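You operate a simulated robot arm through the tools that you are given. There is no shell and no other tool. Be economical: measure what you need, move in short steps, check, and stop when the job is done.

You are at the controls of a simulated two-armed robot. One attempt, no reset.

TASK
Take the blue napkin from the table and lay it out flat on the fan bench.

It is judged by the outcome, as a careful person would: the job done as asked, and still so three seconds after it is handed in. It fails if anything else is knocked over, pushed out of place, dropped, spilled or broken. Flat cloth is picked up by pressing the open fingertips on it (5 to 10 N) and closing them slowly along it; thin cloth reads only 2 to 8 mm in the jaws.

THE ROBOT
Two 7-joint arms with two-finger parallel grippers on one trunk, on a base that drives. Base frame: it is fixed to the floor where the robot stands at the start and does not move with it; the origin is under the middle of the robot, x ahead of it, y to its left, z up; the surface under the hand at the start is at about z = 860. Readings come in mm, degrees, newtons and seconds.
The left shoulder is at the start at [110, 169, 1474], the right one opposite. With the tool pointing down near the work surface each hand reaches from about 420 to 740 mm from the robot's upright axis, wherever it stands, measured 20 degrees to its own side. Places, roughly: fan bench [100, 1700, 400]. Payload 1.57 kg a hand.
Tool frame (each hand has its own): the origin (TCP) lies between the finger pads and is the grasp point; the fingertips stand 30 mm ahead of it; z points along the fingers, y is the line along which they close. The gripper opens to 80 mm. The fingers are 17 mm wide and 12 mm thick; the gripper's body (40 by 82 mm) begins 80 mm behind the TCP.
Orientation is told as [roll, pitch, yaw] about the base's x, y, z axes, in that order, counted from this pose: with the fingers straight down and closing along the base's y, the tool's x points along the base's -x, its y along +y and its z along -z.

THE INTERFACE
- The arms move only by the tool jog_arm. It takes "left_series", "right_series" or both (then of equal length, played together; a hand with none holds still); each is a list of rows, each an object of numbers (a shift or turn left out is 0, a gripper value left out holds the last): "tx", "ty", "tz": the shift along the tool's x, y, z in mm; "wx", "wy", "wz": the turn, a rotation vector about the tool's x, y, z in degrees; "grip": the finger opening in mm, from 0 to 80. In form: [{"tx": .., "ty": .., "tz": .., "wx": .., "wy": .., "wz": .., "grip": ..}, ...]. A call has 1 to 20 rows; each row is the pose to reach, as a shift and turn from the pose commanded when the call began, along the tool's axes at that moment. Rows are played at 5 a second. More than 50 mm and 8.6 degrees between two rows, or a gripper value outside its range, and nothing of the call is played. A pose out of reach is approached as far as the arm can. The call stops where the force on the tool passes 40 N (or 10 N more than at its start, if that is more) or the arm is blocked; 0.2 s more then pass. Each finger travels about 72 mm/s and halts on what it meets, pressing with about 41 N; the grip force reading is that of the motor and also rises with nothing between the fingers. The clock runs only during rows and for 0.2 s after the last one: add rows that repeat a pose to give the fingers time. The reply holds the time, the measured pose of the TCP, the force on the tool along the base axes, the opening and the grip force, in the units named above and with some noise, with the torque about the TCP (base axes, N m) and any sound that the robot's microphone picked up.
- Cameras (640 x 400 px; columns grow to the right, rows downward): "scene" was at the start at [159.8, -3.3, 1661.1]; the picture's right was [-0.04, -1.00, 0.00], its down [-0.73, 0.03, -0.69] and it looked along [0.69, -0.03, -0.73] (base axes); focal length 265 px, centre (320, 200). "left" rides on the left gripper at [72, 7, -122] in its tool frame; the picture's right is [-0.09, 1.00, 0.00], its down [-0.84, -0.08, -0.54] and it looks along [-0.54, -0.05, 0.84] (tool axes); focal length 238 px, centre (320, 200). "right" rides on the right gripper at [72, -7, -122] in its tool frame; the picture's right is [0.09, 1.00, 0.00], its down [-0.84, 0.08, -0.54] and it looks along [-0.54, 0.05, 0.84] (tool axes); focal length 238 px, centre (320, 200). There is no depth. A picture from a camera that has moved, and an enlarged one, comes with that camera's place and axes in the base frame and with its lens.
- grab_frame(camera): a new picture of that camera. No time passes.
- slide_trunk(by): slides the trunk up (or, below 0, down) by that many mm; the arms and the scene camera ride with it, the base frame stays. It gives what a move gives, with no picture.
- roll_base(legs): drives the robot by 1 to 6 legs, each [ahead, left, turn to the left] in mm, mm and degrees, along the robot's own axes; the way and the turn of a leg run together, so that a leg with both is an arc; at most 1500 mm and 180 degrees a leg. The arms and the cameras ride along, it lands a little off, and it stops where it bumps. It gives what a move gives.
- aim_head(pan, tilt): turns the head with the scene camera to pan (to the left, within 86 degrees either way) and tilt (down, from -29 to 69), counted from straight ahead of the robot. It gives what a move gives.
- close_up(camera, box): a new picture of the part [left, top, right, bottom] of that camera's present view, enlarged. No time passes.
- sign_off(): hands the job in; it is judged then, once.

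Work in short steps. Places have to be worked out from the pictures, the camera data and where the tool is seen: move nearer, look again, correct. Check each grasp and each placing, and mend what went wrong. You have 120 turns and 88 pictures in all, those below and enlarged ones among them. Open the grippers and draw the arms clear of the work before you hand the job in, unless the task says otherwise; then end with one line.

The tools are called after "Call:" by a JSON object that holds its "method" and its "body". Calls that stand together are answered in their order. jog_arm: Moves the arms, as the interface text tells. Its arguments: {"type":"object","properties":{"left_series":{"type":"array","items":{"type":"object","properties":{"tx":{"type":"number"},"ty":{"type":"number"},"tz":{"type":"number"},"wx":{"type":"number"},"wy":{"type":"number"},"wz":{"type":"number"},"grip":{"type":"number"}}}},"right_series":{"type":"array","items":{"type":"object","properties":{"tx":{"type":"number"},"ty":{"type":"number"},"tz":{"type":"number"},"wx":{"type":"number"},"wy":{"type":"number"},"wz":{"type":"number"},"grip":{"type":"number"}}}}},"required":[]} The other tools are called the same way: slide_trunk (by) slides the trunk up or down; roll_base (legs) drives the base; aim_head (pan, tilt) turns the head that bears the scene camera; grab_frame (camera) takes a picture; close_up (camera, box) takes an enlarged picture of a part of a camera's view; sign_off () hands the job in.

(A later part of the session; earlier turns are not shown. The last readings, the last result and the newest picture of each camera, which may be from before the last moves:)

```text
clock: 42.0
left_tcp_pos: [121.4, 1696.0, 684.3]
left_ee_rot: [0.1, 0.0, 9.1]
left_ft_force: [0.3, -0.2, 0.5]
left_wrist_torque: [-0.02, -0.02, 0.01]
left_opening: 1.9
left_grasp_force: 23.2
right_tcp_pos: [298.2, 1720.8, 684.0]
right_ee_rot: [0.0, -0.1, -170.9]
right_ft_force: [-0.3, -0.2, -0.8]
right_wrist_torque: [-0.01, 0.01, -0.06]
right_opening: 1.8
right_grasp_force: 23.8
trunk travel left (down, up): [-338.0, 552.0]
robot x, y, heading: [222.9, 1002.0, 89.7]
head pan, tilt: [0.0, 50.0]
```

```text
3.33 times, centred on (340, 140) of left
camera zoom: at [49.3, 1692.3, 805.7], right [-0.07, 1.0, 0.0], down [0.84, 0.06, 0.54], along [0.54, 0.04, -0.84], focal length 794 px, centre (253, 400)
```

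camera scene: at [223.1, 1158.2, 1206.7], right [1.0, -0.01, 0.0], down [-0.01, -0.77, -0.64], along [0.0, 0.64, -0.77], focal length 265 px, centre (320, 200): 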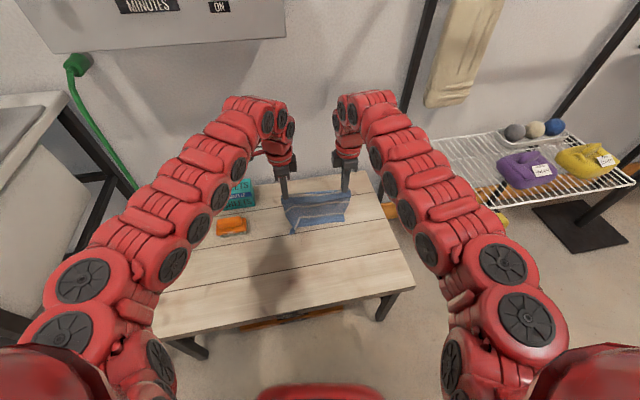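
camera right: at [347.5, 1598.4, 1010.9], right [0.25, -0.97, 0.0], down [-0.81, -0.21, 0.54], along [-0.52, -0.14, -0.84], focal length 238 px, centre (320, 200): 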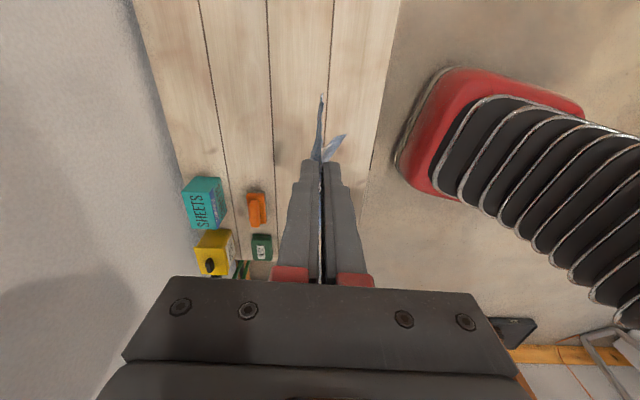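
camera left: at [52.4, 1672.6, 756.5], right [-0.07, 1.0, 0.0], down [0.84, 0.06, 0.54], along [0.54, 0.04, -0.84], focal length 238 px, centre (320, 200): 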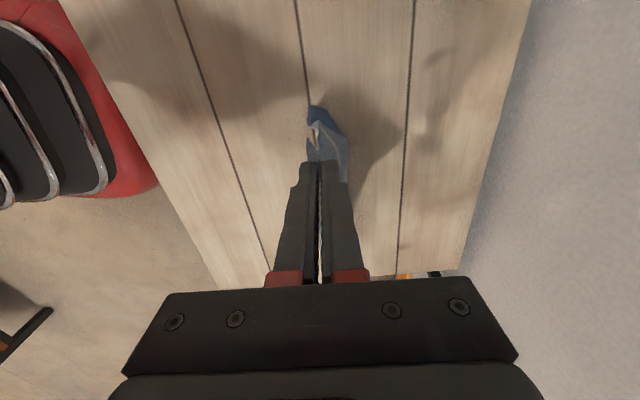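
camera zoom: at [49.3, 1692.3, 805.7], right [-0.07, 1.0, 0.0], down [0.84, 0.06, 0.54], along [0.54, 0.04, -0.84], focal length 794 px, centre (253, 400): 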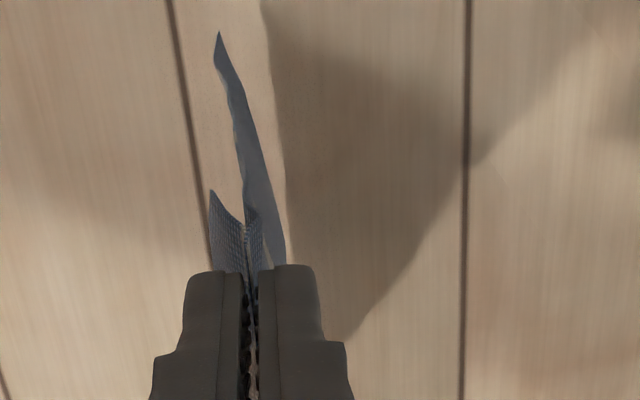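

It hangs nearly vertical now. I descend while moving the hands back toward the robot in an arc so the far edge trails and lies down, stopping midway to check.

Call:
{"method": "jog_arm", "body": {"left_series": [{"ty": -15, "tz": 12}, {"ty": -40, "tz": 30}, {"ty": -65, "tz": 48}, {"ty": -84, "tz": 60}, {"ty": -100, "tz": 67}, {"ty": -117, "tz": 73}, {"ty": -132, "tz": 79}, {"ty": -147, "tz": 86}, {"ty": -161, "tz": 95}, {"ty": -175, "tz": 105}], "right_series": [{"ty": 15, "tz": 12}, {"ty": 40, "tz": 30}, {"ty": 65, "tz": 48}, {"ty": 84, "tz": 60}, {"ty": 100, "tz": 67}, {"ty": 117, "tz": 73}, {"ty": 132, "tz": 79}, {"ty": 147, "tz": 86}, {"ty": 161, "tz": 95}, {"ty": 175, "tz": 105}]}}

Call:
{"method": "close_up", "body": {"camera": "scene", "box": [220, 140, 420, 265]}}

Call:
{"method": "grab_frame", "body": {"camera": "left"}}

```text
clock: 44.2
left_tcp_pos: [130.8, 1646.6, 647.6]
left_ee_rot: [-0.1, -0.1, 8.9]
left_ft_force: [24.4, -2.1, -12.0]
left_wrist_torque: [-0.08, -0.64, -0.08]
left_opening: 1.7
left_grasp_force: 23.4
left hand out of reach, approached as far as the arm can: row 3, 4, 5, 6, 7, 8, 9, 10
right_tcp_pos: [310.9, 1633.2, 569.5]
right_ee_rot: [0.0, -0.1, -170.7]
right_ft_force: [-24.6, 2.7, 12.1]
right_wrist_torque: [0.04, 0.85, -0.02]
right_opening: 1.8
right_grasp_force: 22.8
right hand out of reach, approached as far as the arm can: row 5, 6, 7, 8, 9, 10
trunk travel left (down, up): [-338.0, 552.0]
robot x, y, heading: [221.0, 1003.8, 89.8]
head pan, tilt: [0.0, 50.0]
```

```text
3.20 times, centred on (320, 202) of scene
camera zoom: at [223.4, 1158.0, 1206.7], right [1.0, -0.01, 0.0], down [-0.01, -0.77, -0.64], along [0.0, 0.64, -0.77], focal length 849 px, centre (320, 192)
```

zoom: 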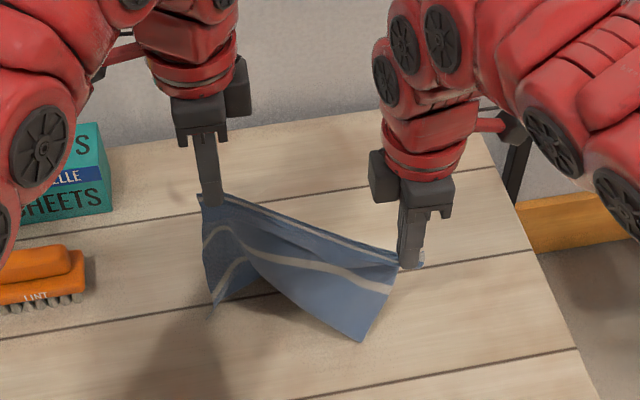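

```text
51 pictures are left
camera left: at [58.7, 1643.2, 769.5], right [-0.06, 1.0, 0.0], down [0.84, 0.05, 0.54], along [0.54, 0.03, -0.84], focal length 238 px, centre (320, 200)
```

left: 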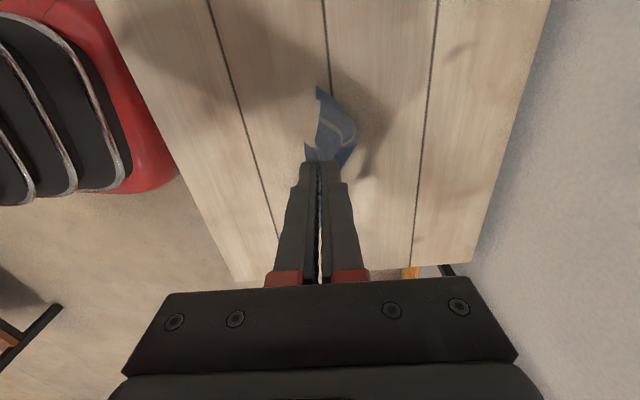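

The left arm hit an unreachable zone around this height while the right carried on, stretching the cloth diagonally. I bring the right hand back level with the left first.

Call:
{"method": "jog_arm", "body": {"right_series": [{"ty": -15, "tz": -30}, {"ty": -30, "tz": -60}]}}

```text
clock: 44.8
left_tcp_pos: [127.0, 1649.1, 647.9]
left_ee_rot: [0.1, 0.1, 9.3]
left_ft_force: [-0.1, 0.7, -0.3]
left_wrist_torque: [-0.01, -0.03, -0.02]
left_opening: 1.8
left_grasp_force: 23.4
right_tcp_pos: [309.7, 1662.6, 630.5]
right_ee_rot: [0.0, 0.3, -171.1]
right_ft_force: [0.3, 0.3, 0.2]
right_wrist_torque: [0.0, -0.01, 0.03]
right_opening: 1.9
right_grasp_force: 23.6
trunk travel left (down, up): [-338.0, 552.0]
robot x, y, heading: [219.9, 1002.4, 89.6]
head pan, tilt: [0.0, 50.0]
```

Commands clamp properly and force is relieved. I align the right hand with the left, and raise the trunk 90 mm so that the arms can work lower relative to the shoulders.

Call:
{"method": "jog_arm", "body": {"right_series": [{"tx": -4.5, "ty": -14.3, "tz": -17.5}, {"tx": -4.5, "ty": -14.3, "tz": -17.5}]}}

Call:
{"method": "slide_trunk", "body": {"by": 90}}

Call:
{"method": "jog_arm", "body": {"left_series": [{"ty": 15}, {"ty": 30, "tz": 0}, {"ty": 45, "tz": 0}, {"ty": 45, "tz": 20}, {"ty": 45, "tz": 40}, {"ty": 45, "tz": 54}, {"ty": 45, "tz": 54}], "right_series": [{"ty": -15}, {"ty": -30, "tz": 0}, {"ty": -45, "tz": 0}, {"ty": -45, "tz": 20}, {"ty": -45, "tz": 40}, {"ty": -45, "tz": 54}, {"ty": -45, "tz": 54}]}}

Call:
{"method": "close_up", "body": {"camera": "scene", "box": [200, 120, 440, 270]}}

```text
clock: 45.4
left_tcp_pos: [128.6, 1645.4, 648.2]
left_ee_rot: [0.0, 0.1, 9.1]
left_ft_force: [0.2, 0.1, 0.1]
left_wrist_torque: [-0.03, -0.01, 0.02]
left_opening: 2.0
left_grasp_force: 23.9
right_tcp_pos: [300.8, 1674.8, 647.6]
right_ee_rot: [0.0, 0.1, -170.9]
right_ft_force: [-0.3, 0.3, 0.1]
right_wrist_torque: [-0.01, 0.01, -0.01]
right_opening: 2.0
right_grasp_force: 23.4
trunk travel left (down, up): [-338.0, 552.0]
robot x, y, heading: [219.3, 1001.4, 89.6]
head pan, tilt: [0.0, 50.0]
```

```text
clock: 46.6
left_tcp_pos: [128.7, 1647.8, 737.7]
left_ee_rot: [0.0, 0.1, 9.2]
left_ft_force: [0.1, 0.2, 0.3]
left_wrist_torque: [-0.05, 0.0, -0.01]
left_opening: 1.6
left_grasp_force: 23.4
right_tcp_pos: [299.9, 1675.4, 737.2]
right_ee_rot: [0.0, 0.1, -170.8]
right_ft_force: [-0.2, -0.9, -0.3]
right_wrist_torque: [0.02, 0.02, 0.01]
right_opening: 1.6
right_grasp_force: 24.2
trunk travel left (down, up): [-428.0, 462.0]
robot x, y, heading: [222.4, 1002.0, 89.6]
head pan, tilt: [0.0, 50.0]
```

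```text
clock: 48.2
left_tcp_pos: [122.2, 1691.5, 686.2]
left_ee_rot: [0.0, 0.0, 9.0]
left_ft_force: [-0.1, -0.2, 0.1]
left_wrist_torque: [0.01, 0.02, -0.05]
left_opening: 1.6
left_grasp_force: 23.2
right_tcp_pos: [293.1, 1719.1, 682.8]
right_ee_rot: [-0.1, 0.1, -171.0]
right_ft_force: [-0.2, 0.1, -0.5]
right_wrist_torque: [0.01, 0.02, 0.02]
right_opening: 1.8
right_grasp_force: 23.9
trunk travel left (down, up): [-428.0, 462.0]
robot x, y, heading: [224.6, 997.8, 89.6]
head pan, tilt: [0.0, 50.0]
```

```text
2.67 times, centred on (320, 195) of scene
camera zoom: at [223.1, 1158.1, 1296.7], right [1.0, -0.01, 0.0], down [-0.01, -0.77, -0.64], along [0.0, 0.64, -0.77], focal length 708 px, centre (320, 213)
```

zoom: 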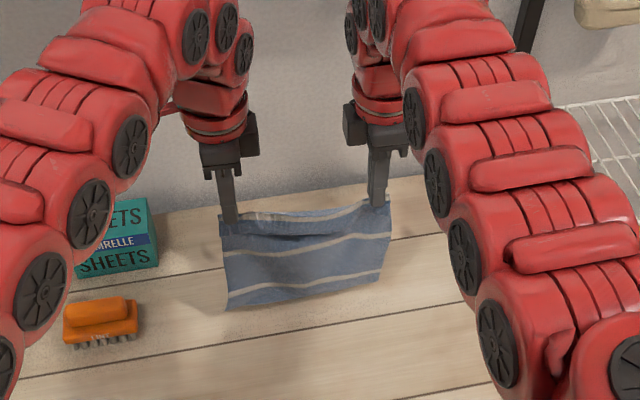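

Both still hold. I widen slightly and check how each jaw holds the cloth.

Call:
{"method": "jog_arm", "body": {"left_series": [{"tx": 2.5}, {"tx": 2.5}, {"tx": 2.5}, {"tx": 2.5}], "right_series": [{"tx": 2.5}, {"tx": 2.5}, {"tx": 2.5}, {"tx": 2.5}]}}

Call:
{"method": "close_up", "body": {"camera": "left", "box": [240, 60, 420, 200]}}

Call:
{"method": "close_up", "body": {"camera": "right", "box": [220, 60, 400, 200]}}

```text
clock: 49.2
left_tcp_pos: [119.0, 1692.2, 684.5]
left_ee_rot: [0.0, -0.1, 9.1]
left_ft_force: [-1.2, -0.4, -0.8]
left_wrist_torque: [0.01, 0.02, -0.02]
left_opening: 1.8
left_grasp_force: 23.5
right_tcp_pos: [297.4, 1719.1, 682.8]
right_ee_rot: [-0.1, 0.0, -170.8]
right_ft_force: [0.3, 0.3, 0.1]
right_wrist_torque: [0.02, -0.03, 0.01]
right_opening: 1.7
right_grasp_force: 23.8
trunk travel left (down, up): [-428.0, 462.0]
robot x, y, heading: [223.8, 1001.6, 89.5]
head pan, tilt: [0.0, 50.0]
```

```text
2.86 times, centred on (330, 130) of left
camera zoom: at [47.3, 1687.6, 805.5], right [-0.07, 1.0, 0.0], down [0.84, 0.06, 0.54], along [0.54, 0.04, -0.84], focal length 681 px, centre (291, 400)
```

zoom: 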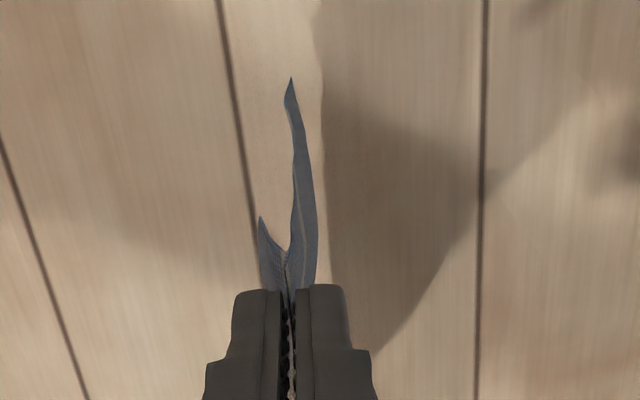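

```text
2.86 times, centred on (310, 130) of right
camera zoom: at [366.3, 1738.4, 803.9], right [0.25, -0.97, 0.0], down [-0.81, -0.21, 0.54], along [-0.52, -0.13, -0.84], focal length 681 px, centre (349, 400)
```

zoom: 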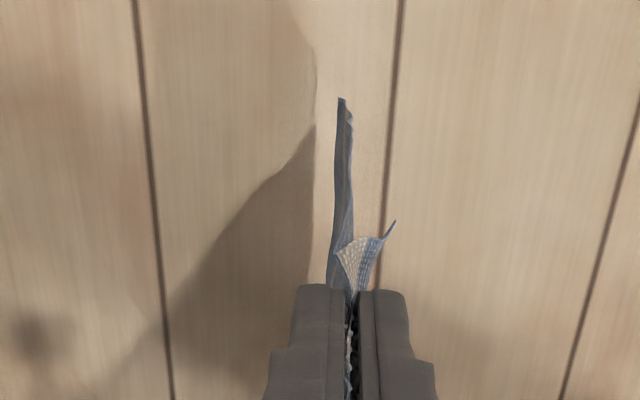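

Both grips look right and the cloth hangs straight. I start the arc again, in a shorter segment.

Call:
{"method": "jog_arm", "body": {"left_series": [{"ty": -15, "tz": 12}, {"ty": -40, "tz": 30}, {"ty": -65, "tz": 48}, {"ty": -84, "tz": 60}, {"ty": -100, "tz": 67}], "right_series": [{"ty": 15, "tz": 12}, {"ty": 40, "tz": 30}, {"ty": 65, "tz": 48}, {"ty": 84, "tz": 60}, {"ty": 100, "tz": 67}]}}

Call:
{"method": "close_up", "body": {"camera": "scene", "box": [200, 120, 440, 270]}}

Call:
{"method": "close_up", "body": {"camera": "left", "box": [240, 60, 420, 200]}}

```text
clock: 50.4
left_tcp_pos: [139.0, 1614.5, 607.4]
left_ee_rot: [-0.2, 0.0, 9.3]
left_ft_force: [0.0, -0.1, -0.2]
left_wrist_torque: [0.02, 0.01, 0.01]
left_opening: 1.9
left_grasp_force: 23.7
left hand out of reach, approached as far as the arm can: row 4, 5
right_tcp_pos: [313.5, 1620.2, 616.1]
right_ee_rot: [-0.1, 0.1, -171.0]
right_ft_force: [-0.3, -0.3, -0.6]
right_wrist_torque: [0.02, -0.02, -0.03]
right_opening: 1.8
right_grasp_force: 23.3
trunk travel left (down, up): [-428.0, 462.0]
robot x, y, heading: [223.1, 998.2, 89.6]
head pan, tilt: [0.0, 50.0]
```

```text
2.67 times, centred on (320, 195) of scene
camera zoom: at [222.3, 1158.0, 1296.7], right [1.0, -0.01, 0.0], down [-0.01, -0.77, -0.64], along [0.01, 0.64, -0.77], focal length 708 px, centre (320, 213)
```

zoom: 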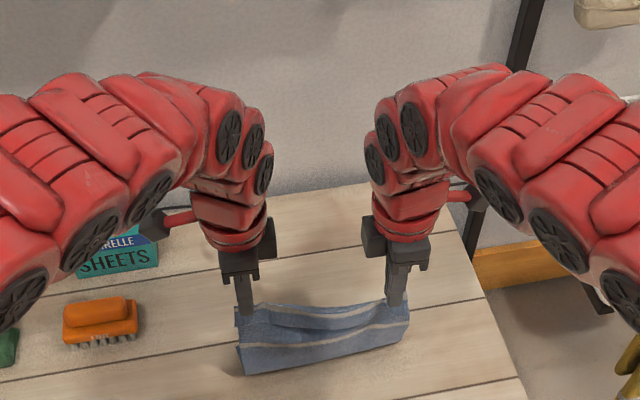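

```text
2.86 times, centred on (330, 130) of left
camera zoom: at [66.6, 1612.2, 728.1], right [-0.07, 1.0, 0.0], down [0.84, 0.06, 0.54], along [0.54, 0.03, -0.84], focal length 681 px, centre (291, 400)
```

zoom: 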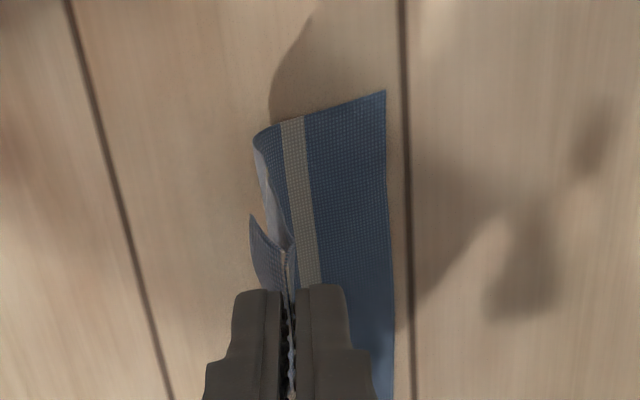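

The far edge now trails rearward on the bench as wished. The left arm lags ~20 mm; I continue gently with the left catching up.

Call:
{"method": "jog_arm", "body": {"left_series": [{"ty": -12, "tz": 5}, {"ty": -24, "tz": 9}, {"ty": -36, "tz": 13}, {"ty": -47, "tz": 17}], "right_series": [{"ty": 0, "tz": 6}, {"ty": 6, "tz": 14}, {"ty": 15, "tz": 20}, {"ty": 25, "tz": 26}]}}

```text
clock: 51.4
left_tcp_pos: [151.3, 1596.7, 578.3]
left_ee_rot: [0.0, 0.1, 9.2]
left_ft_force: [0.0, -0.3, -1.0]
left_wrist_torque: [0.0, 0.0, 0.02]
left_opening: 1.5
left_grasp_force: 23.8
left hand out of reach, approached as far as the arm can: row 1, 2, 3, 4
right_tcp_pos: [315.6, 1602.5, 585.1]
right_ee_rot: [0.2, 0.1, -170.9]
right_ft_force: [-0.8, -0.4, 0.4]
right_wrist_torque: [0.03, 0.0, 0.02]
right_opening: 1.6
right_grasp_force: 23.2
right hand out of reach, approached as far as the arm can: row 4
trunk travel left (down, up): [-428.0, 462.0]
robot x, y, heading: [220.9, 1000.4, 89.7]
head pan, tilt: [0.0, 50.0]
```

Both arms approach their inner limit; so I'll do the remaining backward motion with the base and lowering with the trunk. First I level and align the hands.

Call:
{"method": "jog_arm", "body": {"left_series": [{"tx": 6}, {"tx": 12}, {"tx": 12}], "right_series": [{"tx": 1, "ty": -10, "tz": 3}, {"tx": 3, "ty": -20, "tz": 7}, {"tx": 3, "ty": -20, "tz": 7}]}}

Call:
{"method": "close_up", "body": {"camera": "scene", "box": [200, 120, 440, 270]}}

Call:
{"method": "grab_frame", "body": {"camera": "left"}}

```text
clock: 52.2
left_tcp_pos: [139.4, 1597.0, 575.8]
left_ee_rot: [-0.1, 0.1, 9.0]
left_ft_force: [-0.3, -0.4, 0.8]
left_wrist_torque: [0.02, 0.02, 0.03]
left_opening: 1.8
left_grasp_force: 23.7
left hand out of reach, approached as far as the arm can: row 2, 3
right_tcp_pos: [314.6, 1622.4, 578.0]
right_ee_rot: [0.0, 0.0, -170.9]
right_ft_force: [0.4, 0.0, 0.2]
right_wrist_torque: [0.02, 0.02, 0.01]
right_opening: 1.6
right_grasp_force: 23.2
trunk travel left (down, up): [-428.0, 462.0]
robot x, y, heading: [223.1, 1005.1, 89.3]
head pan, tilt: [0.0, 50.0]
```

```text
2.67 times, centred on (320, 195) of scene
camera zoom: at [223.2, 1158.2, 1296.7], right [1.0, -0.01, 0.0], down [-0.01, -0.77, -0.64], along [0.0, 0.64, -0.77], focal length 708 px, centre (320, 213)
```

zoom: 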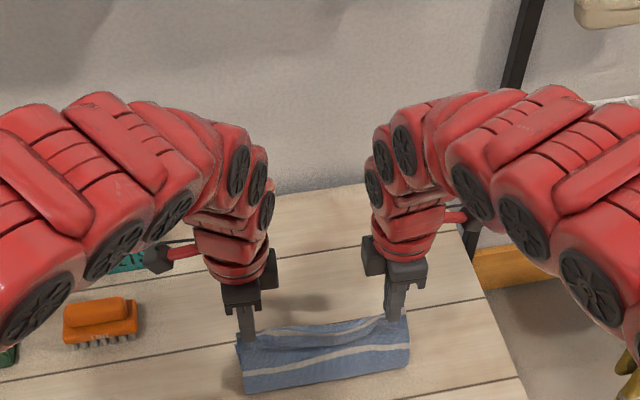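

```text
44 pictures are left
camera left: at [67.6, 1594.6, 696.4], right [-0.07, 1.0, 0.0], down [0.84, 0.06, 0.54], along [0.54, 0.03, -0.84], focal length 238 px, centre (320, 200)
```

left: 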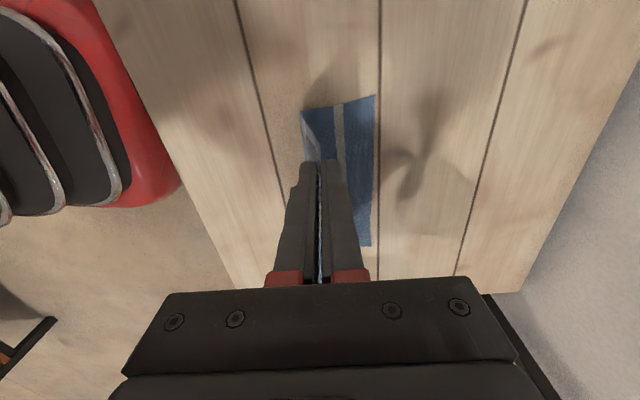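

The far edge stays put at y≈1660–1690. I now back the base along the cloth and lower by trunk alternately.

Call:
{"method": "roll_base", "body": {"legs": [[-44, -7, 0]]}}

Call:
{"method": "slide_trunk", "body": {"by": -28}}

Call:
{"method": "roll_base", "body": {"legs": [[-25, -4, 0]]}}

Call:
{"method": "slide_trunk", "body": {"by": -30}}

Call:
{"method": "grab_frame", "body": {"camera": "left"}}

Call:
{"method": "close_up", "body": {"camera": "scene", "box": [200, 130, 440, 280]}}

```text
clock: 53.1
left_tcp_pos: [146.4, 1552.5, 577.1]
left_ee_rot: [-0.1, 0.0, 9.2]
left_ft_force: [-0.4, -0.7, 0.3]
left_wrist_torque: [-0.01, -0.02, 0.0]
left_opening: 1.6
left_grasp_force: 23.6
right_tcp_pos: [321.3, 1577.9, 579.5]
right_ee_rot: [-0.1, -0.1, -170.8]
right_ft_force: [-0.9, 0.1, 0.6]
right_wrist_torque: [0.04, -0.04, -0.03]
right_opening: 2.1
right_grasp_force: 23.2
trunk travel left (down, up): [-428.0, 462.0]
robot x, y, heading: [229.1, 956.6, 90.1]
head pan, tilt: [0.0, 50.0]
```

```text
clock: 53.9
left_tcp_pos: [145.8, 1555.1, 547.7]
left_ee_rot: [-0.1, 0.1, 9.1]
left_ft_force: [0.4, -0.5, -0.2]
left_wrist_torque: [0.04, -0.01, 0.0]
left_opening: 1.6
left_grasp_force: 23.1
right_tcp_pos: [321.9, 1580.2, 550.4]
right_ee_rot: [0.0, 0.0, -170.7]
right_ft_force: [-0.3, -0.7, -0.5]
right_wrist_torque: [0.02, 0.0, 0.04]
right_opening: 1.8
right_grasp_force: 23.5
trunk travel left (down, up): [-400.0, 490.0]
robot x, y, heading: [230.8, 958.0, 89.8]
head pan, tilt: [0.0, 50.0]
```

```text
clock: 54.7
left_tcp_pos: [150.8, 1528.8, 548.0]
left_ee_rot: [0.0, 0.0, 9.2]
left_ft_force: [0.6, -0.3, 0.7]
left_wrist_torque: [0.03, 0.0, 0.01]
left_opening: 1.7
left_grasp_force: 23.4
right_tcp_pos: [324.4, 1554.3, 551.1]
right_ee_rot: [-0.2, -0.1, -170.8]
right_ft_force: [-0.3, -0.3, -0.3]
right_wrist_torque: [0.04, 0.02, 0.0]
right_opening: 1.6
right_grasp_force: 23.1
trunk travel left (down, up): [-400.0, 490.0]
robot x, y, heading: [233.9, 932.9, 89.3]
head pan, tilt: [0.0, 50.0]
```

```text
clock: 55.4
left_tcp_pos: [149.9, 1528.4, 517.4]
left_ee_rot: [-0.2, 0.0, 9.3]
left_ft_force: [-0.7, 1.2, 0.4]
left_wrist_torque: [0.03, -0.03, 0.01]
left_opening: 1.5
left_grasp_force: 23.9
right_tcp_pos: [324.7, 1553.2, 520.7]
right_ee_rot: [0.0, 0.0, -170.7]
right_ft_force: [0.2, -0.2, -0.2]
right_wrist_torque: [0.02, 0.01, -0.01]
right_opening: 1.6
right_grasp_force: 23.2
trunk travel left (down, up): [-370.0, 520.0]
robot x, y, heading: [233.2, 928.2, 89.4]
head pan, tilt: [0.0, 50.0]
```

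```text
43 pictures are left
camera left: at [77.7, 1525.5, 638.6], right [-0.07, 1.0, 0.0], down [0.84, 0.06, 0.54], along [0.54, 0.04, -0.84], focal length 238 px, centre (320, 200)
```

left: 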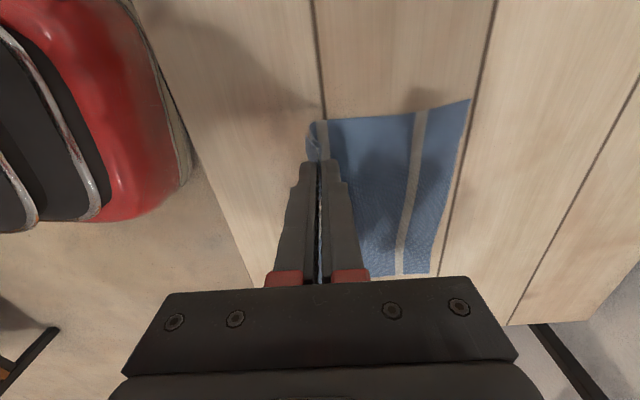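

```text
2.67 times, centred on (320, 205) of scene
camera zoom: at [233.6, 1088.9, 1238.7], right [1.0, -0.01, 0.0], down [0.0, -0.77, -0.64], along [0.0, 0.64, -0.77], focal length 708 px, centre (320, 187)
```

zoom: 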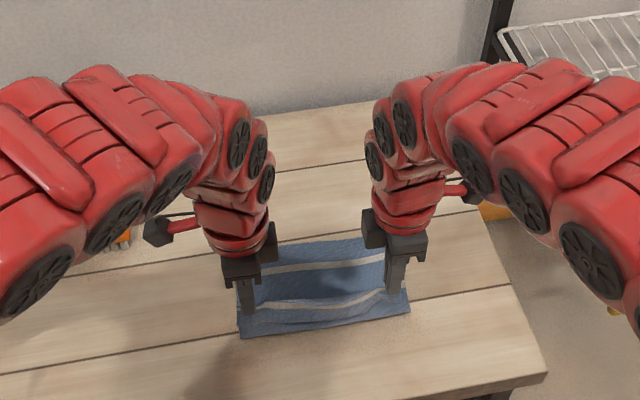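

Lying down nicely; far edge hasn't moved. I continue: back, down, back, down until just above the surface.

Call:
{"method": "roll_base", "body": {"legs": [[-15, -2, 0]]}}

Call:
{"method": "slide_trunk", "body": {"by": -40}}

Call:
{"method": "roll_base", "body": {"legs": [[-15, -2, 0]]}}

Call:
{"method": "slide_trunk", "body": {"by": -35}}

Call:
{"method": "grab_frame", "body": {"camera": "left"}}

Call:
{"method": "grab_frame", "body": {"camera": "right"}}

Call:
{"method": "close_up", "body": {"camera": "scene", "box": [200, 130, 440, 280]}}

```text
clock: 56.2
left_tcp_pos: [151.3, 1514.1, 518.6]
left_ee_rot: [0.0, 0.0, 9.2]
left_ft_force: [0.4, -0.2, -0.1]
left_wrist_torque: [0.04, 0.01, 0.0]
left_opening: 1.8
left_grasp_force: 23.5
right_tcp_pos: [326.8, 1539.0, 520.0]
right_ee_rot: [0.0, 0.1, -170.8]
right_ft_force: [-0.3, -0.1, -0.2]
right_wrist_torque: [-0.02, 0.01, 0.02]
right_opening: 1.6
right_grasp_force: 23.0
trunk travel left (down, up): [-370.0, 520.0]
robot x, y, heading: [236.5, 915.1, 89.8]
head pan, tilt: [0.0, 50.0]
```

```text
clock: 57.0
left_tcp_pos: [151.1, 1514.4, 477.8]
left_ee_rot: [-0.1, 0.0, 9.1]
left_ft_force: [-0.5, -0.3, -0.4]
left_wrist_torque: [-0.01, -0.05, 0.0]
left_opening: 1.5
left_grasp_force: 23.2
right_tcp_pos: [328.0, 1539.6, 480.2]
right_ee_rot: [0.0, 0.0, -170.8]
right_ft_force: [0.0, -0.2, -0.1]
right_wrist_torque: [0.0, 0.01, -0.02]
right_opening: 1.9
right_grasp_force: 23.5
trunk travel left (down, up): [-330.0, 560.0]
robot x, y, heading: [237.7, 920.5, 89.3]
head pan, tilt: [0.0, 50.0]
```

```text
clock: 57.8
left_tcp_pos: [154.7, 1498.7, 476.8]
left_ee_rot: [-0.1, 0.0, 9.2]
left_ft_force: [0.7, -0.3, 0.2]
left_wrist_torque: [0.01, 0.0, 0.04]
left_opening: 1.6
left_grasp_force: 23.6
right_tcp_pos: [329.6, 1524.3, 480.1]
right_ee_rot: [0.0, 0.0, -170.8]
right_ft_force: [0.8, 0.1, 1.0]
right_wrist_torque: [0.02, -0.05, 0.02]
right_opening: 1.8
right_grasp_force: 23.4
trunk travel left (down, up): [-330.0, 560.0]
robot x, y, heading: [238.6, 903.1, 89.6]
head pan, tilt: [0.0, 50.0]
```

```text
clock: 58.4
left_tcp_pos: [153.4, 1501.0, 453.3]
left_ee_rot: [0.2, -0.1, 9.3]
left_ft_force: [0.8, -4.5, 16.7]
left_wrist_torque: [-0.22, 0.07, 0.04]
left_opening: 1.5
left_grasp_force: 23.6
right_tcp_pos: [328.2, 1523.2, 452.8]
right_ee_rot: [-0.1, -0.1, -170.6]
right_ft_force: [-0.7, -0.1, 1.8]
right_wrist_torque: [0.03, 0.0, 0.05]
right_opening: 1.7
right_grasp_force: 23.9
trunk travel left (down, up): [-302.0, 588.0]
robot x, y, heading: [241.0, 905.1, 89.6]
head pan, tilt: [0.0, 50.0]
stopped: the force on the tool passed its limit at 62 N (the readings are from after the stop); the commanded pose is now the measured one
```

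```text
41 pictures are left
camera left: at [81.4, 1496.6, 573.0], right [-0.07, 1.0, 0.0], down [0.84, 0.06, 0.54], along [0.54, 0.04, -0.84], focal length 238 px, centre (320, 200)
```

left: 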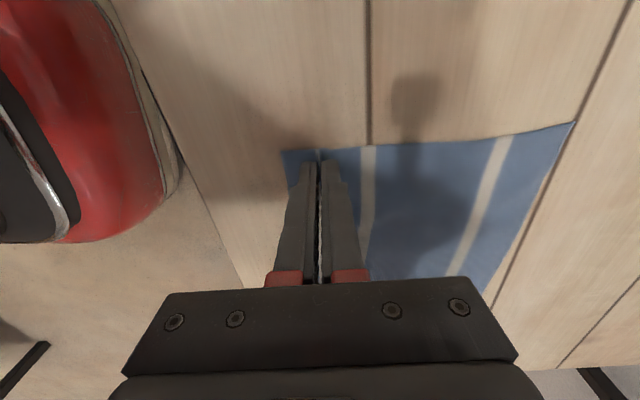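

```text
40 pictures are left
camera right: at [397.6, 1543.2, 573.5], right [0.25, -0.97, 0.0], down [-0.81, -0.21, 0.54], along [-0.52, -0.14, -0.84], focal length 238 px, centre (320, 200)
```

right: 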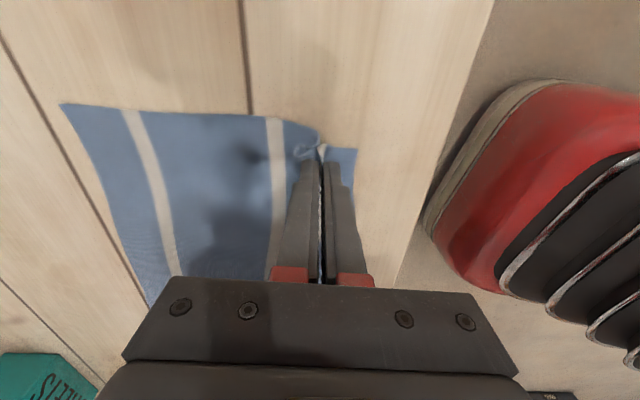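

```text
2.67 times, centred on (320, 205) of scene
camera zoom: at [237.3, 1058.1, 1170.7], right [1.0, -0.01, 0.0], down [0.0, -0.77, -0.64], along [0.0, 0.64, -0.77], focal length 708 px, centre (320, 187)
```

zoom: 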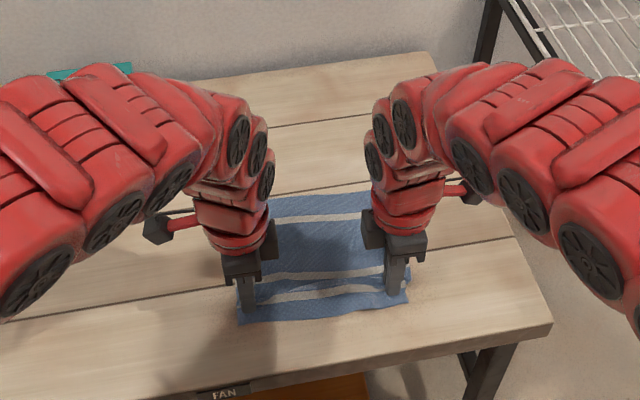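

Contact at about TCP 453, so the bench is at z≈422 and bears the label FAN. I ease up 3 mm, pull back 8 mm to take the slack out, and look.

Call:
{"method": "jog_arm", "body": {"left_series": [{"tz": -3}, {"tz": -3}], "right_series": [{"tz": -2}, {"tz": -2}]}}

Call:
{"method": "roll_base", "body": {"legs": [[-9, -1, 0]]}}

Call:
{"method": "close_up", "body": {"camera": "left", "box": [260, 90, 600, 300]}}

Call:
{"method": "close_up", "body": {"camera": "right", "box": [40, 80, 380, 290]}}

```text
clock: 59.0
left_tcp_pos: [154.0, 1502.1, 453.8]
left_ee_rot: [-0.2, 0.0, 9.3]
left_ft_force: [0.0, 0.9, 0.0]
left_wrist_torque: [0.0, 0.02, 0.01]
left_opening: 1.6
left_grasp_force: 22.8
right_tcp_pos: [328.2, 1524.2, 454.3]
right_ee_rot: [0.0, 0.0, -170.7]
right_ft_force: [-0.3, 0.1, -0.6]
right_wrist_torque: [0.0, 0.02, 0.04]
right_opening: 1.9
right_grasp_force: 23.2
trunk travel left (down, up): [-302.0, 588.0]
robot x, y, heading: [237.8, 903.5, 89.7]
head pan, tilt: [0.0, 50.0]
```

```text
clock: 59.7
left_tcp_pos: [154.7, 1491.7, 453.1]
left_ee_rot: [-0.1, -0.1, 9.3]
left_ft_force: [0.2, -1.0, -0.4]
left_wrist_torque: [-0.01, 0.01, -0.03]
left_opening: 1.6
left_grasp_force: 23.2
right_tcp_pos: [329.8, 1516.7, 454.3]
right_ee_rot: [0.0, 0.0, -170.9]
right_ft_force: [0.0, -0.4, 0.2]
right_wrist_torque: [-0.01, 0.01, 0.03]
right_opening: 1.7
right_grasp_force: 23.4
trunk travel left (down, up): [-302.0, 588.0]
robot x, y, heading: [240.0, 892.3, 89.8]
head pan, tilt: [0.0, 50.0]
```

```text
1.88 times, centred on (430, 195) of left
camera zoom: at [82.5, 1488.8, 574.8], right [-0.07, 1.0, 0.0], down [0.84, 0.06, 0.54], along [0.54, 0.04, -0.84], focal length 449 px, centre (113, 209)
```

zoom: 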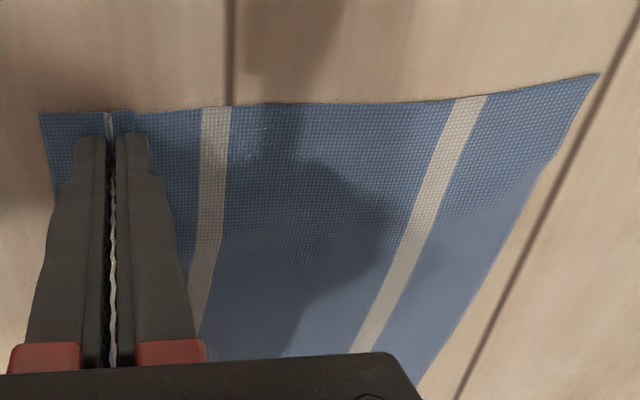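

```text
1.88 times, centred on (210, 185) of right
camera zoom: at [398.8, 1534.7, 575.4], right [0.25, -0.97, 0.0], down [-0.81, -0.21, 0.54], along [-0.52, -0.14, -0.84], focal length 449 px, centre (527, 228)
```

zoom: 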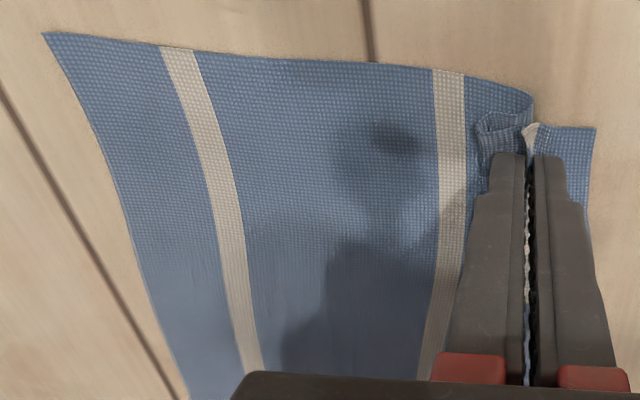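

Almost flat; only the right corner has a small bunch. I pull the right hand outward and slightly back.

Call:
{"method": "jog_arm", "body": {"right_series": [{"tx": 4, "ty": 3}, {"tx": 8, "ty": 6}, {"tx": 12, "ty": 8}, {"tx": 12, "ty": 8}]}}

Call:
{"method": "close_up", "body": {"camera": "right", "box": [40, 80, 380, 290]}}

```text
clock: 60.7
left_tcp_pos: [155.5, 1492.6, 453.5]
left_ee_rot: [-0.2, 0.0, 9.3]
left_ft_force: [3.6, 0.7, 0.0]
left_wrist_torque: [0.01, -0.13, 0.01]
left_opening: 1.6
left_grasp_force: 23.1
right_tcp_pos: [341.8, 1509.5, 454.4]
right_ee_rot: [0.0, -0.1, -170.9]
right_ft_force: [-3.7, -0.5, 1.0]
right_wrist_torque: [0.02, 0.13, 0.0]
right_opening: 1.8
right_grasp_force: 23.2
trunk travel left (down, up): [-302.0, 588.0]
robot x, y, heading: [239.4, 893.6, 89.9]
head pan, tilt: [0.0, 50.0]
```

```text
1.88 times, centred on (210, 185) of right
camera zoom: at [412.0, 1529.2, 575.1], right [0.25, -0.97, 0.0], down [-0.81, -0.21, 0.54], along [-0.52, -0.14, -0.84], focal length 449 px, centre (527, 228)
```

zoom: 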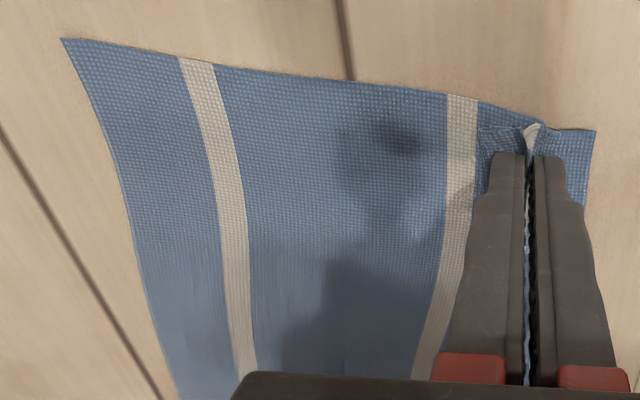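

Now taut. I press both fingertips lightly and open slowly, which should spread the pinched ridges.

Call:
{"method": "jog_arm", "body": {"left_series": [{"tz": 1}, {"tz": 2}, {"tz": 2, "grip": 4}, {"tz": 2, "grip": 7}, {"tz": 2, "grip": 10}, {"tz": 2, "grip": 14}, {"tz": 2, "grip": 18}, {"tz": 2, "grip": 22}, {"tz": 2, "grip": 26}, {"tz": 2, "grip": 30}, {"tz": 2, "grip": 34}, {"tz": 2, "grip": 34}], "right_series": [{"tz": 1}, {"tz": 2.5}, {"tz": 2.5, "grip": 4}, {"tz": 2.5, "grip": 7}, {"tz": 2.5, "grip": 10}, {"tz": 2.5, "grip": 14}, {"tz": 2.5, "grip": 18}, {"tz": 2.5, "grip": 22}, {"tz": 2.5, "grip": 26}, {"tz": 2.5, "grip": 30}, {"tz": 2.5, "grip": 34}, {"tz": 2.5, "grip": 34}]}}

Call:
{"method": "close_up", "body": {"camera": "left", "box": [220, 80, 560, 290]}}

Call:
{"method": "close_up", "body": {"camera": "right", "box": [80, 80, 420, 290]}}

```text
clock: 63.3
left_tcp_pos: [154.4, 1491.9, 452.3]
left_ee_rot: [-0.2, 0.0, 9.2]
left_ft_force: [2.2, -1.3, 4.6]
left_wrist_torque: [0.04, 0.01, 0.01]
left_opening: 32.8
left_grasp_force: 0.0
right_tcp_pos: [343.1, 1509.0, 451.1]
right_ee_rot: [0.0, 0.0, -170.7]
right_ft_force: [-1.1, -1.3, 6.2]
right_wrist_torque: [0.1, 0.01, 0.01]
right_opening: 32.7
right_grasp_force: 0.1
trunk travel left (down, up): [-302.0, 588.0]
robot x, y, heading: [238.7, 895.3, 89.8]
head pan, tilt: [0.0, 50.0]
```

```text
1.88 times, centred on (390, 185) of left
camera zoom: at [82.4, 1488.6, 573.2], right [-0.07, 1.0, 0.0], down [0.84, 0.06, 0.54], along [0.54, 0.04, -0.84], focal length 449 px, centre (188, 228)
```

zoom: 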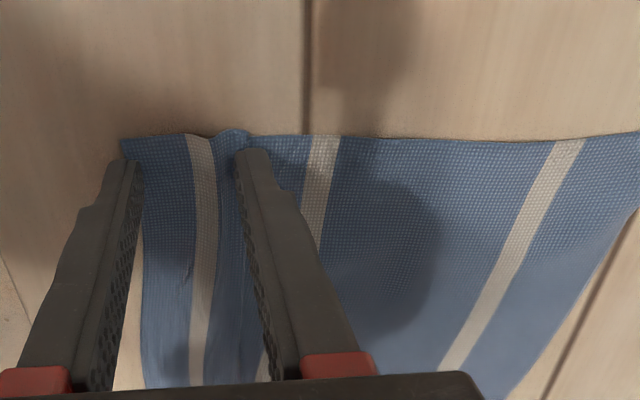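

```text
1.88 times, centred on (250, 185) of right
camera zoom: at [412.1, 1528.6, 573.1], right [0.25, -0.97, 0.0], down [-0.81, -0.21, 0.54], along [-0.52, -0.14, -0.84], focal length 449 px, centre (452, 228)
```

zoom: 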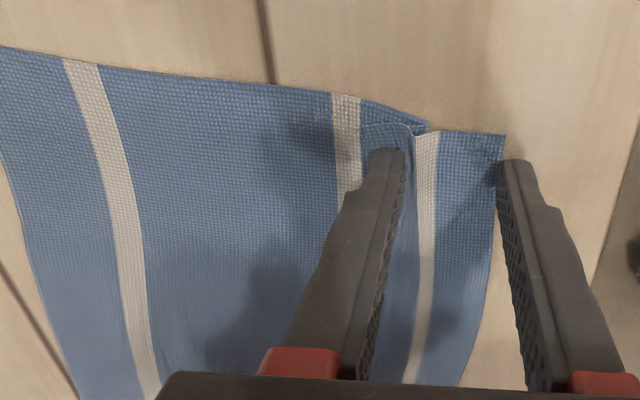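

Ridges mostly spread; I lift both hands straight up to see the result.

Call:
{"method": "jog_arm", "body": {"left_series": [{"tz": -5}, {"tz": -20}, {"tz": -45}, {"tz": -70}, {"tz": -70}], "right_series": [{"tz": -5}, {"tz": -20}, {"tz": -45}, {"tz": -70}, {"tz": -70}]}}

Call:
{"method": "grab_frame", "body": {"camera": "left"}}

Call:
{"method": "grab_frame", "body": {"camera": "right"}}

Call:
{"method": "close_up", "body": {"camera": "scene", "box": [200, 130, 440, 280]}}

```text
clock: 64.5
left_tcp_pos: [159.4, 1519.2, 513.7]
left_ee_rot: [-0.3, 0.0, 9.3]
left_ft_force: [0.2, 0.5, 0.3]
left_wrist_torque: [0.05, 0.03, 0.01]
left_opening: 34.0
left_grasp_force: 0.0
left hand out of reach, approached as far as the arm can: row 2, 3, 4, 5
right_tcp_pos: [340.4, 1523.5, 518.1]
right_ee_rot: [0.1, 0.1, -170.8]
right_ft_force: [0.5, -0.4, 0.9]
right_wrist_torque: [-0.01, 0.0, -0.01]
right_opening: 34.4
right_grasp_force: 0.0
right hand out of reach, approached as far as the arm can: row 3, 4, 5
trunk travel left (down, up): [-302.0, 588.0]
robot x, y, heading: [238.3, 891.3, 89.4]
head pan, tilt: [0.0, 50.0]
```

```text
33 pictures are left
camera left: at [87.3, 1516.1, 634.3], right [-0.07, 1.0, 0.0], down [0.84, 0.06, 0.54], along [0.54, 0.03, -0.84], focal length 238 px, centre (320, 200)
```

left: 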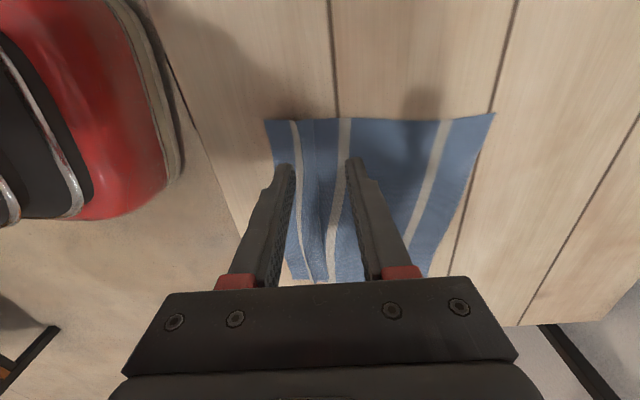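

```text
32 pictures are left
camera right: at [410.2, 1542.4, 638.9], right [0.25, -0.97, 0.0], down [-0.81, -0.21, 0.54], along [-0.52, -0.14, -0.84], focal length 238 px, centre (320, 200)
```

right: 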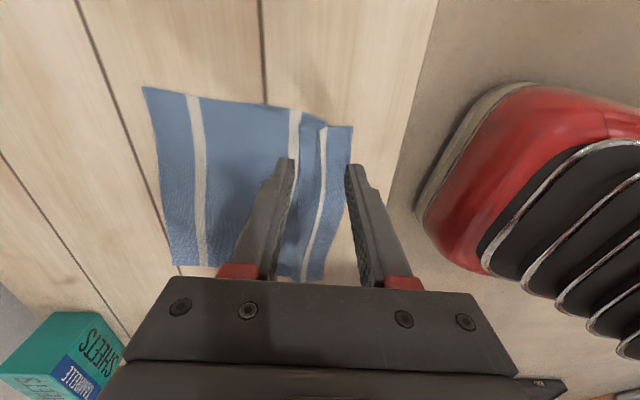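

```text
2.67 times, centred on (320, 205) of scene
camera zoom: at [238.3, 1050.5, 1170.5], right [1.0, -0.01, 0.0], down [0.0, -0.77, -0.64], along [0.0, 0.64, -0.77], focal length 708 px, centre (320, 187)
```

zoom: 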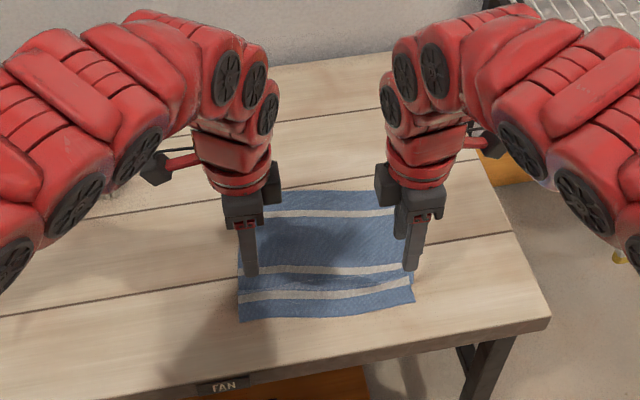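

There is a slight ridge along the first stripe. I raise the trunk and draw back to view the whole napkin.

Call:
{"method": "slide_trunk", "body": {"by": 120}}

Call:
{"method": "roll_base", "body": {"legs": [[-150, 0, 0]]}}

Call:
{"method": "close_up", "body": {"camera": "scene", "box": [220, 90, 420, 215]}}

Call:
{"method": "grab_frame", "body": {"camera": "right"}}

```text
clock: 66.0
left_tcp_pos: [159.0, 1518.5, 632.7]
left_ee_rot: [-0.3, 0.1, 9.2]
left_ft_force: [-1.5, 0.2, -0.2]
left_wrist_torque: [0.01, 0.0, 0.02]
left_opening: 34.1
left_grasp_force: 0.1
right_tcp_pos: [339.7, 1523.0, 637.4]
right_ee_rot: [0.2, -0.1, -170.8]
right_ft_force: [-1.0, -1.0, 0.1]
right_wrist_torque: [-0.04, 0.02, -0.02]
right_opening: 34.2
right_grasp_force: 0.0
trunk travel left (down, up): [-422.0, 468.0]
robot x, y, heading: [237.3, 892.0, 89.4]
head pan, tilt: [0.0, 50.0]
```

```text
clock: 67.4
left_tcp_pos: [159.3, 1367.8, 633.9]
left_ee_rot: [-0.2, 0.1, 9.2]
left_ft_force: [-0.1, -0.5, 0.6]
left_wrist_torque: [0.01, 0.0, -0.02]
left_opening: 34.3
left_grasp_force: 0.0
right_tcp_pos: [340.9, 1372.9, 638.0]
right_ee_rot: [0.2, 0.0, -170.9]
right_ft_force: [-0.6, -1.3, 0.1]
right_wrist_torque: [0.06, 0.02, 0.03]
right_opening: 34.1
right_grasp_force: 0.2
trunk travel left (down, up): [-422.0, 468.0]
robot x, y, heading: [233.4, 743.1, 89.6]
head pan, tilt: [0.0, 50.0]
```

```text
3.20 times, centred on (320, 152) of scene
camera zoom: at [237.5, 899.1, 1290.8], right [1.0, -0.01, 0.0], down [-0.01, -0.77, -0.64], along [0.0, 0.64, -0.77], focal length 849 px, centre (320, 352)
```

zoom: 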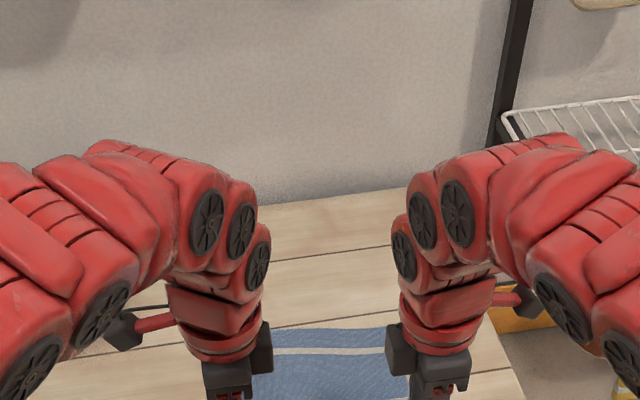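

```text
29 pictures are left
camera right: at [409.9, 1391.3, 759.6], right [0.25, -0.97, 0.0], down [-0.81, -0.21, 0.54], along [-0.52, -0.14, -0.84], focal length 238 px, centre (320, 200)
```

right: 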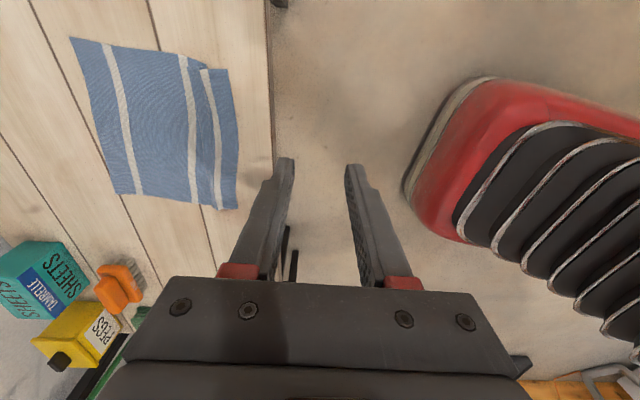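

Call:
{"method": "close_up", "body": {"camera": "right", "box": [60, 20, 270, 220]}}

```text
2.00 times, centred on (165, 120) of right
camera zoom: at [409.9, 1391.3, 759.6], right [0.25, -0.97, 0.0], down [-0.81, -0.21, 0.54], along [-0.52, -0.14, -0.84], focal length 477 px, centre (630, 360)
```

zoom: 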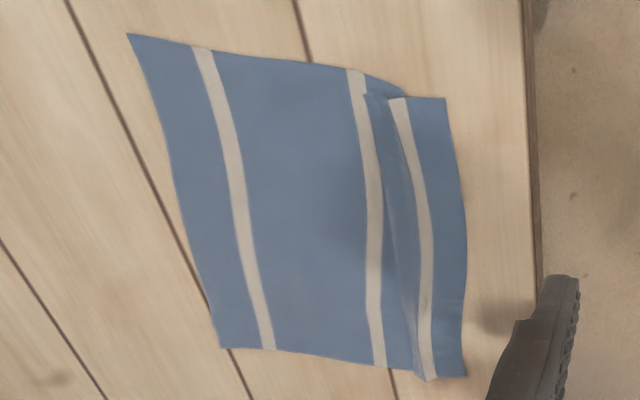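

A pleat remains between the first and second stripes, worst at the right. I'll straddle it with each gripper, press, and open wide to spread it. First I reposition over it.

Call:
{"method": "roll_base", "body": {"legs": [[141, -3, 0]]}}

Call:
{"method": "jog_arm", "body": {"right_series": [{"tx": -5, "ty": -8, "grip": 38}, {"tx": -9, "ty": -16, "grip": 38}, {"tx": -9, "ty": -16}], "left_series": [{"grip": 38}, {"grip": 38}, {"grip": 38}]}}

Call:
{"method": "slide_trunk", "body": {"by": -150}}

Call:
{"method": "grab_frame", "body": {"camera": "left"}}

Call:
{"method": "grab_frame", "body": {"camera": "right"}}

```text
clock: 68.7
left_tcp_pos: [163.1, 1508.0, 632.4]
left_ee_rot: [-0.3, 0.1, 9.2]
left_ft_force: [-0.1, 0.5, 0.4]
left_wrist_torque: [-0.06, -0.01, 0.0]
left_opening: 33.8
left_grasp_force: 0.0
right_tcp_pos: [344.7, 1513.3, 638.5]
right_ee_rot: [0.2, 0.1, -170.8]
right_ft_force: [-0.1, -0.2, 0.3]
right_wrist_torque: [-0.01, 0.02, 0.01]
right_opening: 33.9
right_grasp_force: 0.1
trunk travel left (down, up): [-422.0, 468.0]
robot x, y, heading: [242.5, 883.5, 89.6]
head pan, tilt: [0.0, 50.0]
```

```text
clock: 69.5
left_tcp_pos: [164.0, 1509.6, 632.9]
left_ee_rot: [-0.2, 0.0, 9.3]
left_ft_force: [0.3, 0.3, -0.1]
left_wrist_torque: [-0.01, 0.0, 0.01]
left_opening: 38.2
left_grasp_force: 0.0
right_tcp_pos: [330.9, 1527.2, 638.0]
right_ee_rot: [0.2, 0.0, -170.8]
right_ft_force: [-0.5, 0.5, 0.0]
right_wrist_torque: [0.02, 0.04, 0.0]
right_opening: 38.3
right_grasp_force: 0.1
trunk travel left (down, up): [-422.0, 468.0]
robot x, y, heading: [239.1, 883.7, 89.8]
head pan, tilt: [0.0, 50.0]
```

```text
clock: 71.3
left_tcp_pos: [162.1, 1509.2, 483.3]
left_ee_rot: [-0.2, -0.1, 9.2]
left_ft_force: [0.2, -0.3, 0.8]
left_wrist_torque: [-0.01, -0.01, 0.0]
left_opening: 38.1
left_grasp_force: 0.1
right_tcp_pos: [331.6, 1526.3, 487.8]
right_ee_rot: [0.1, 0.0, -170.8]
right_ft_force: [-0.1, -0.1, 0.0]
right_wrist_torque: [0.02, 0.01, 0.03]
right_opening: 38.2
right_grasp_force: 0.0
trunk travel left (down, up): [-272.0, 618.0]
robot x, y, heading: [239.0, 884.7, 89.4]
head pan, tilt: [0.0, 50.0]
```

```text
27 pictures are left
camera left: at [90.5, 1506.1, 604.3], right [-0.07, 1.0, 0.0], down [0.84, 0.06, 0.54], along [0.54, 0.03, -0.84], focal length 238 px, centre (320, 200)
```

left: 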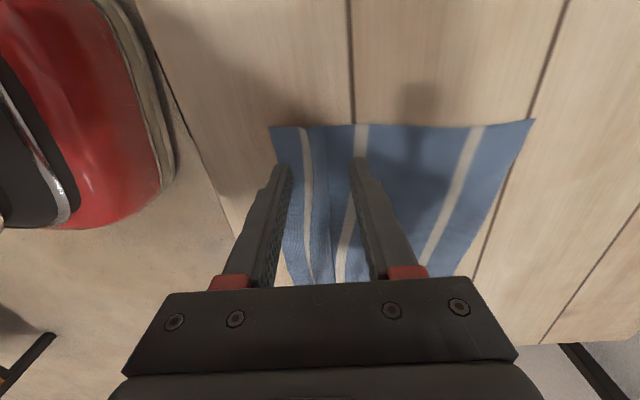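

```text
26 pictures are left
camera right: at [401.9, 1546.5, 609.1], right [0.25, -0.97, 0.0], down [-0.81, -0.21, 0.54], along [-0.52, -0.14, -0.84], focal length 238 px, centre (320, 200)
```

right: 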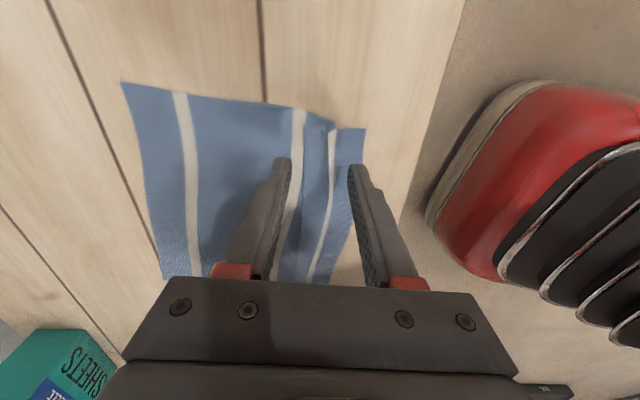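

Both jaws would straddle the pleat with the near fingers just inside the edge. I descend to near contact, shifted 3 mm inward.

Call:
{"method": "jog_arm", "body": {"left_series": [{"ty": 3, "tz": 10}, {"ty": 3, "tz": 20}, {"ty": 3, "tz": 27}, {"ty": 3, "tz": 29}, {"ty": 3, "tz": 30}, {"ty": 3, "tz": 31}, {"ty": 3, "tz": 31}], "right_series": [{"ty": -3, "tz": 10}, {"ty": -3, "tz": 22}, {"ty": -3, "tz": 31}, {"ty": -3, "tz": 33}, {"ty": -3, "tz": 34}, {"ty": -3, "tz": 35}, {"ty": -3, "tz": 35}]}}

```text
clock: 72.9
left_tcp_pos: [162.6, 1512.5, 451.7]
left_ee_rot: [-0.4, 0.0, 9.4]
left_ft_force: [-0.4, -0.6, -0.3]
left_wrist_torque: [0.01, 0.0, 0.01]
left_opening: 38.2
left_grasp_force: 0.0
right_tcp_pos: [332.9, 1529.9, 453.6]
right_ee_rot: [0.2, 0.0, -170.8]
right_ft_force: [-0.5, 0.7, 0.1]
right_wrist_torque: [0.01, 0.0, -0.01]
right_opening: 37.8
right_grasp_force: 0.1
trunk travel left (down, up): [-272.0, 618.0]
robot x, y, heading: [244.3, 881.3, 89.5]
head pan, tilt: [0.0, 50.0]
```

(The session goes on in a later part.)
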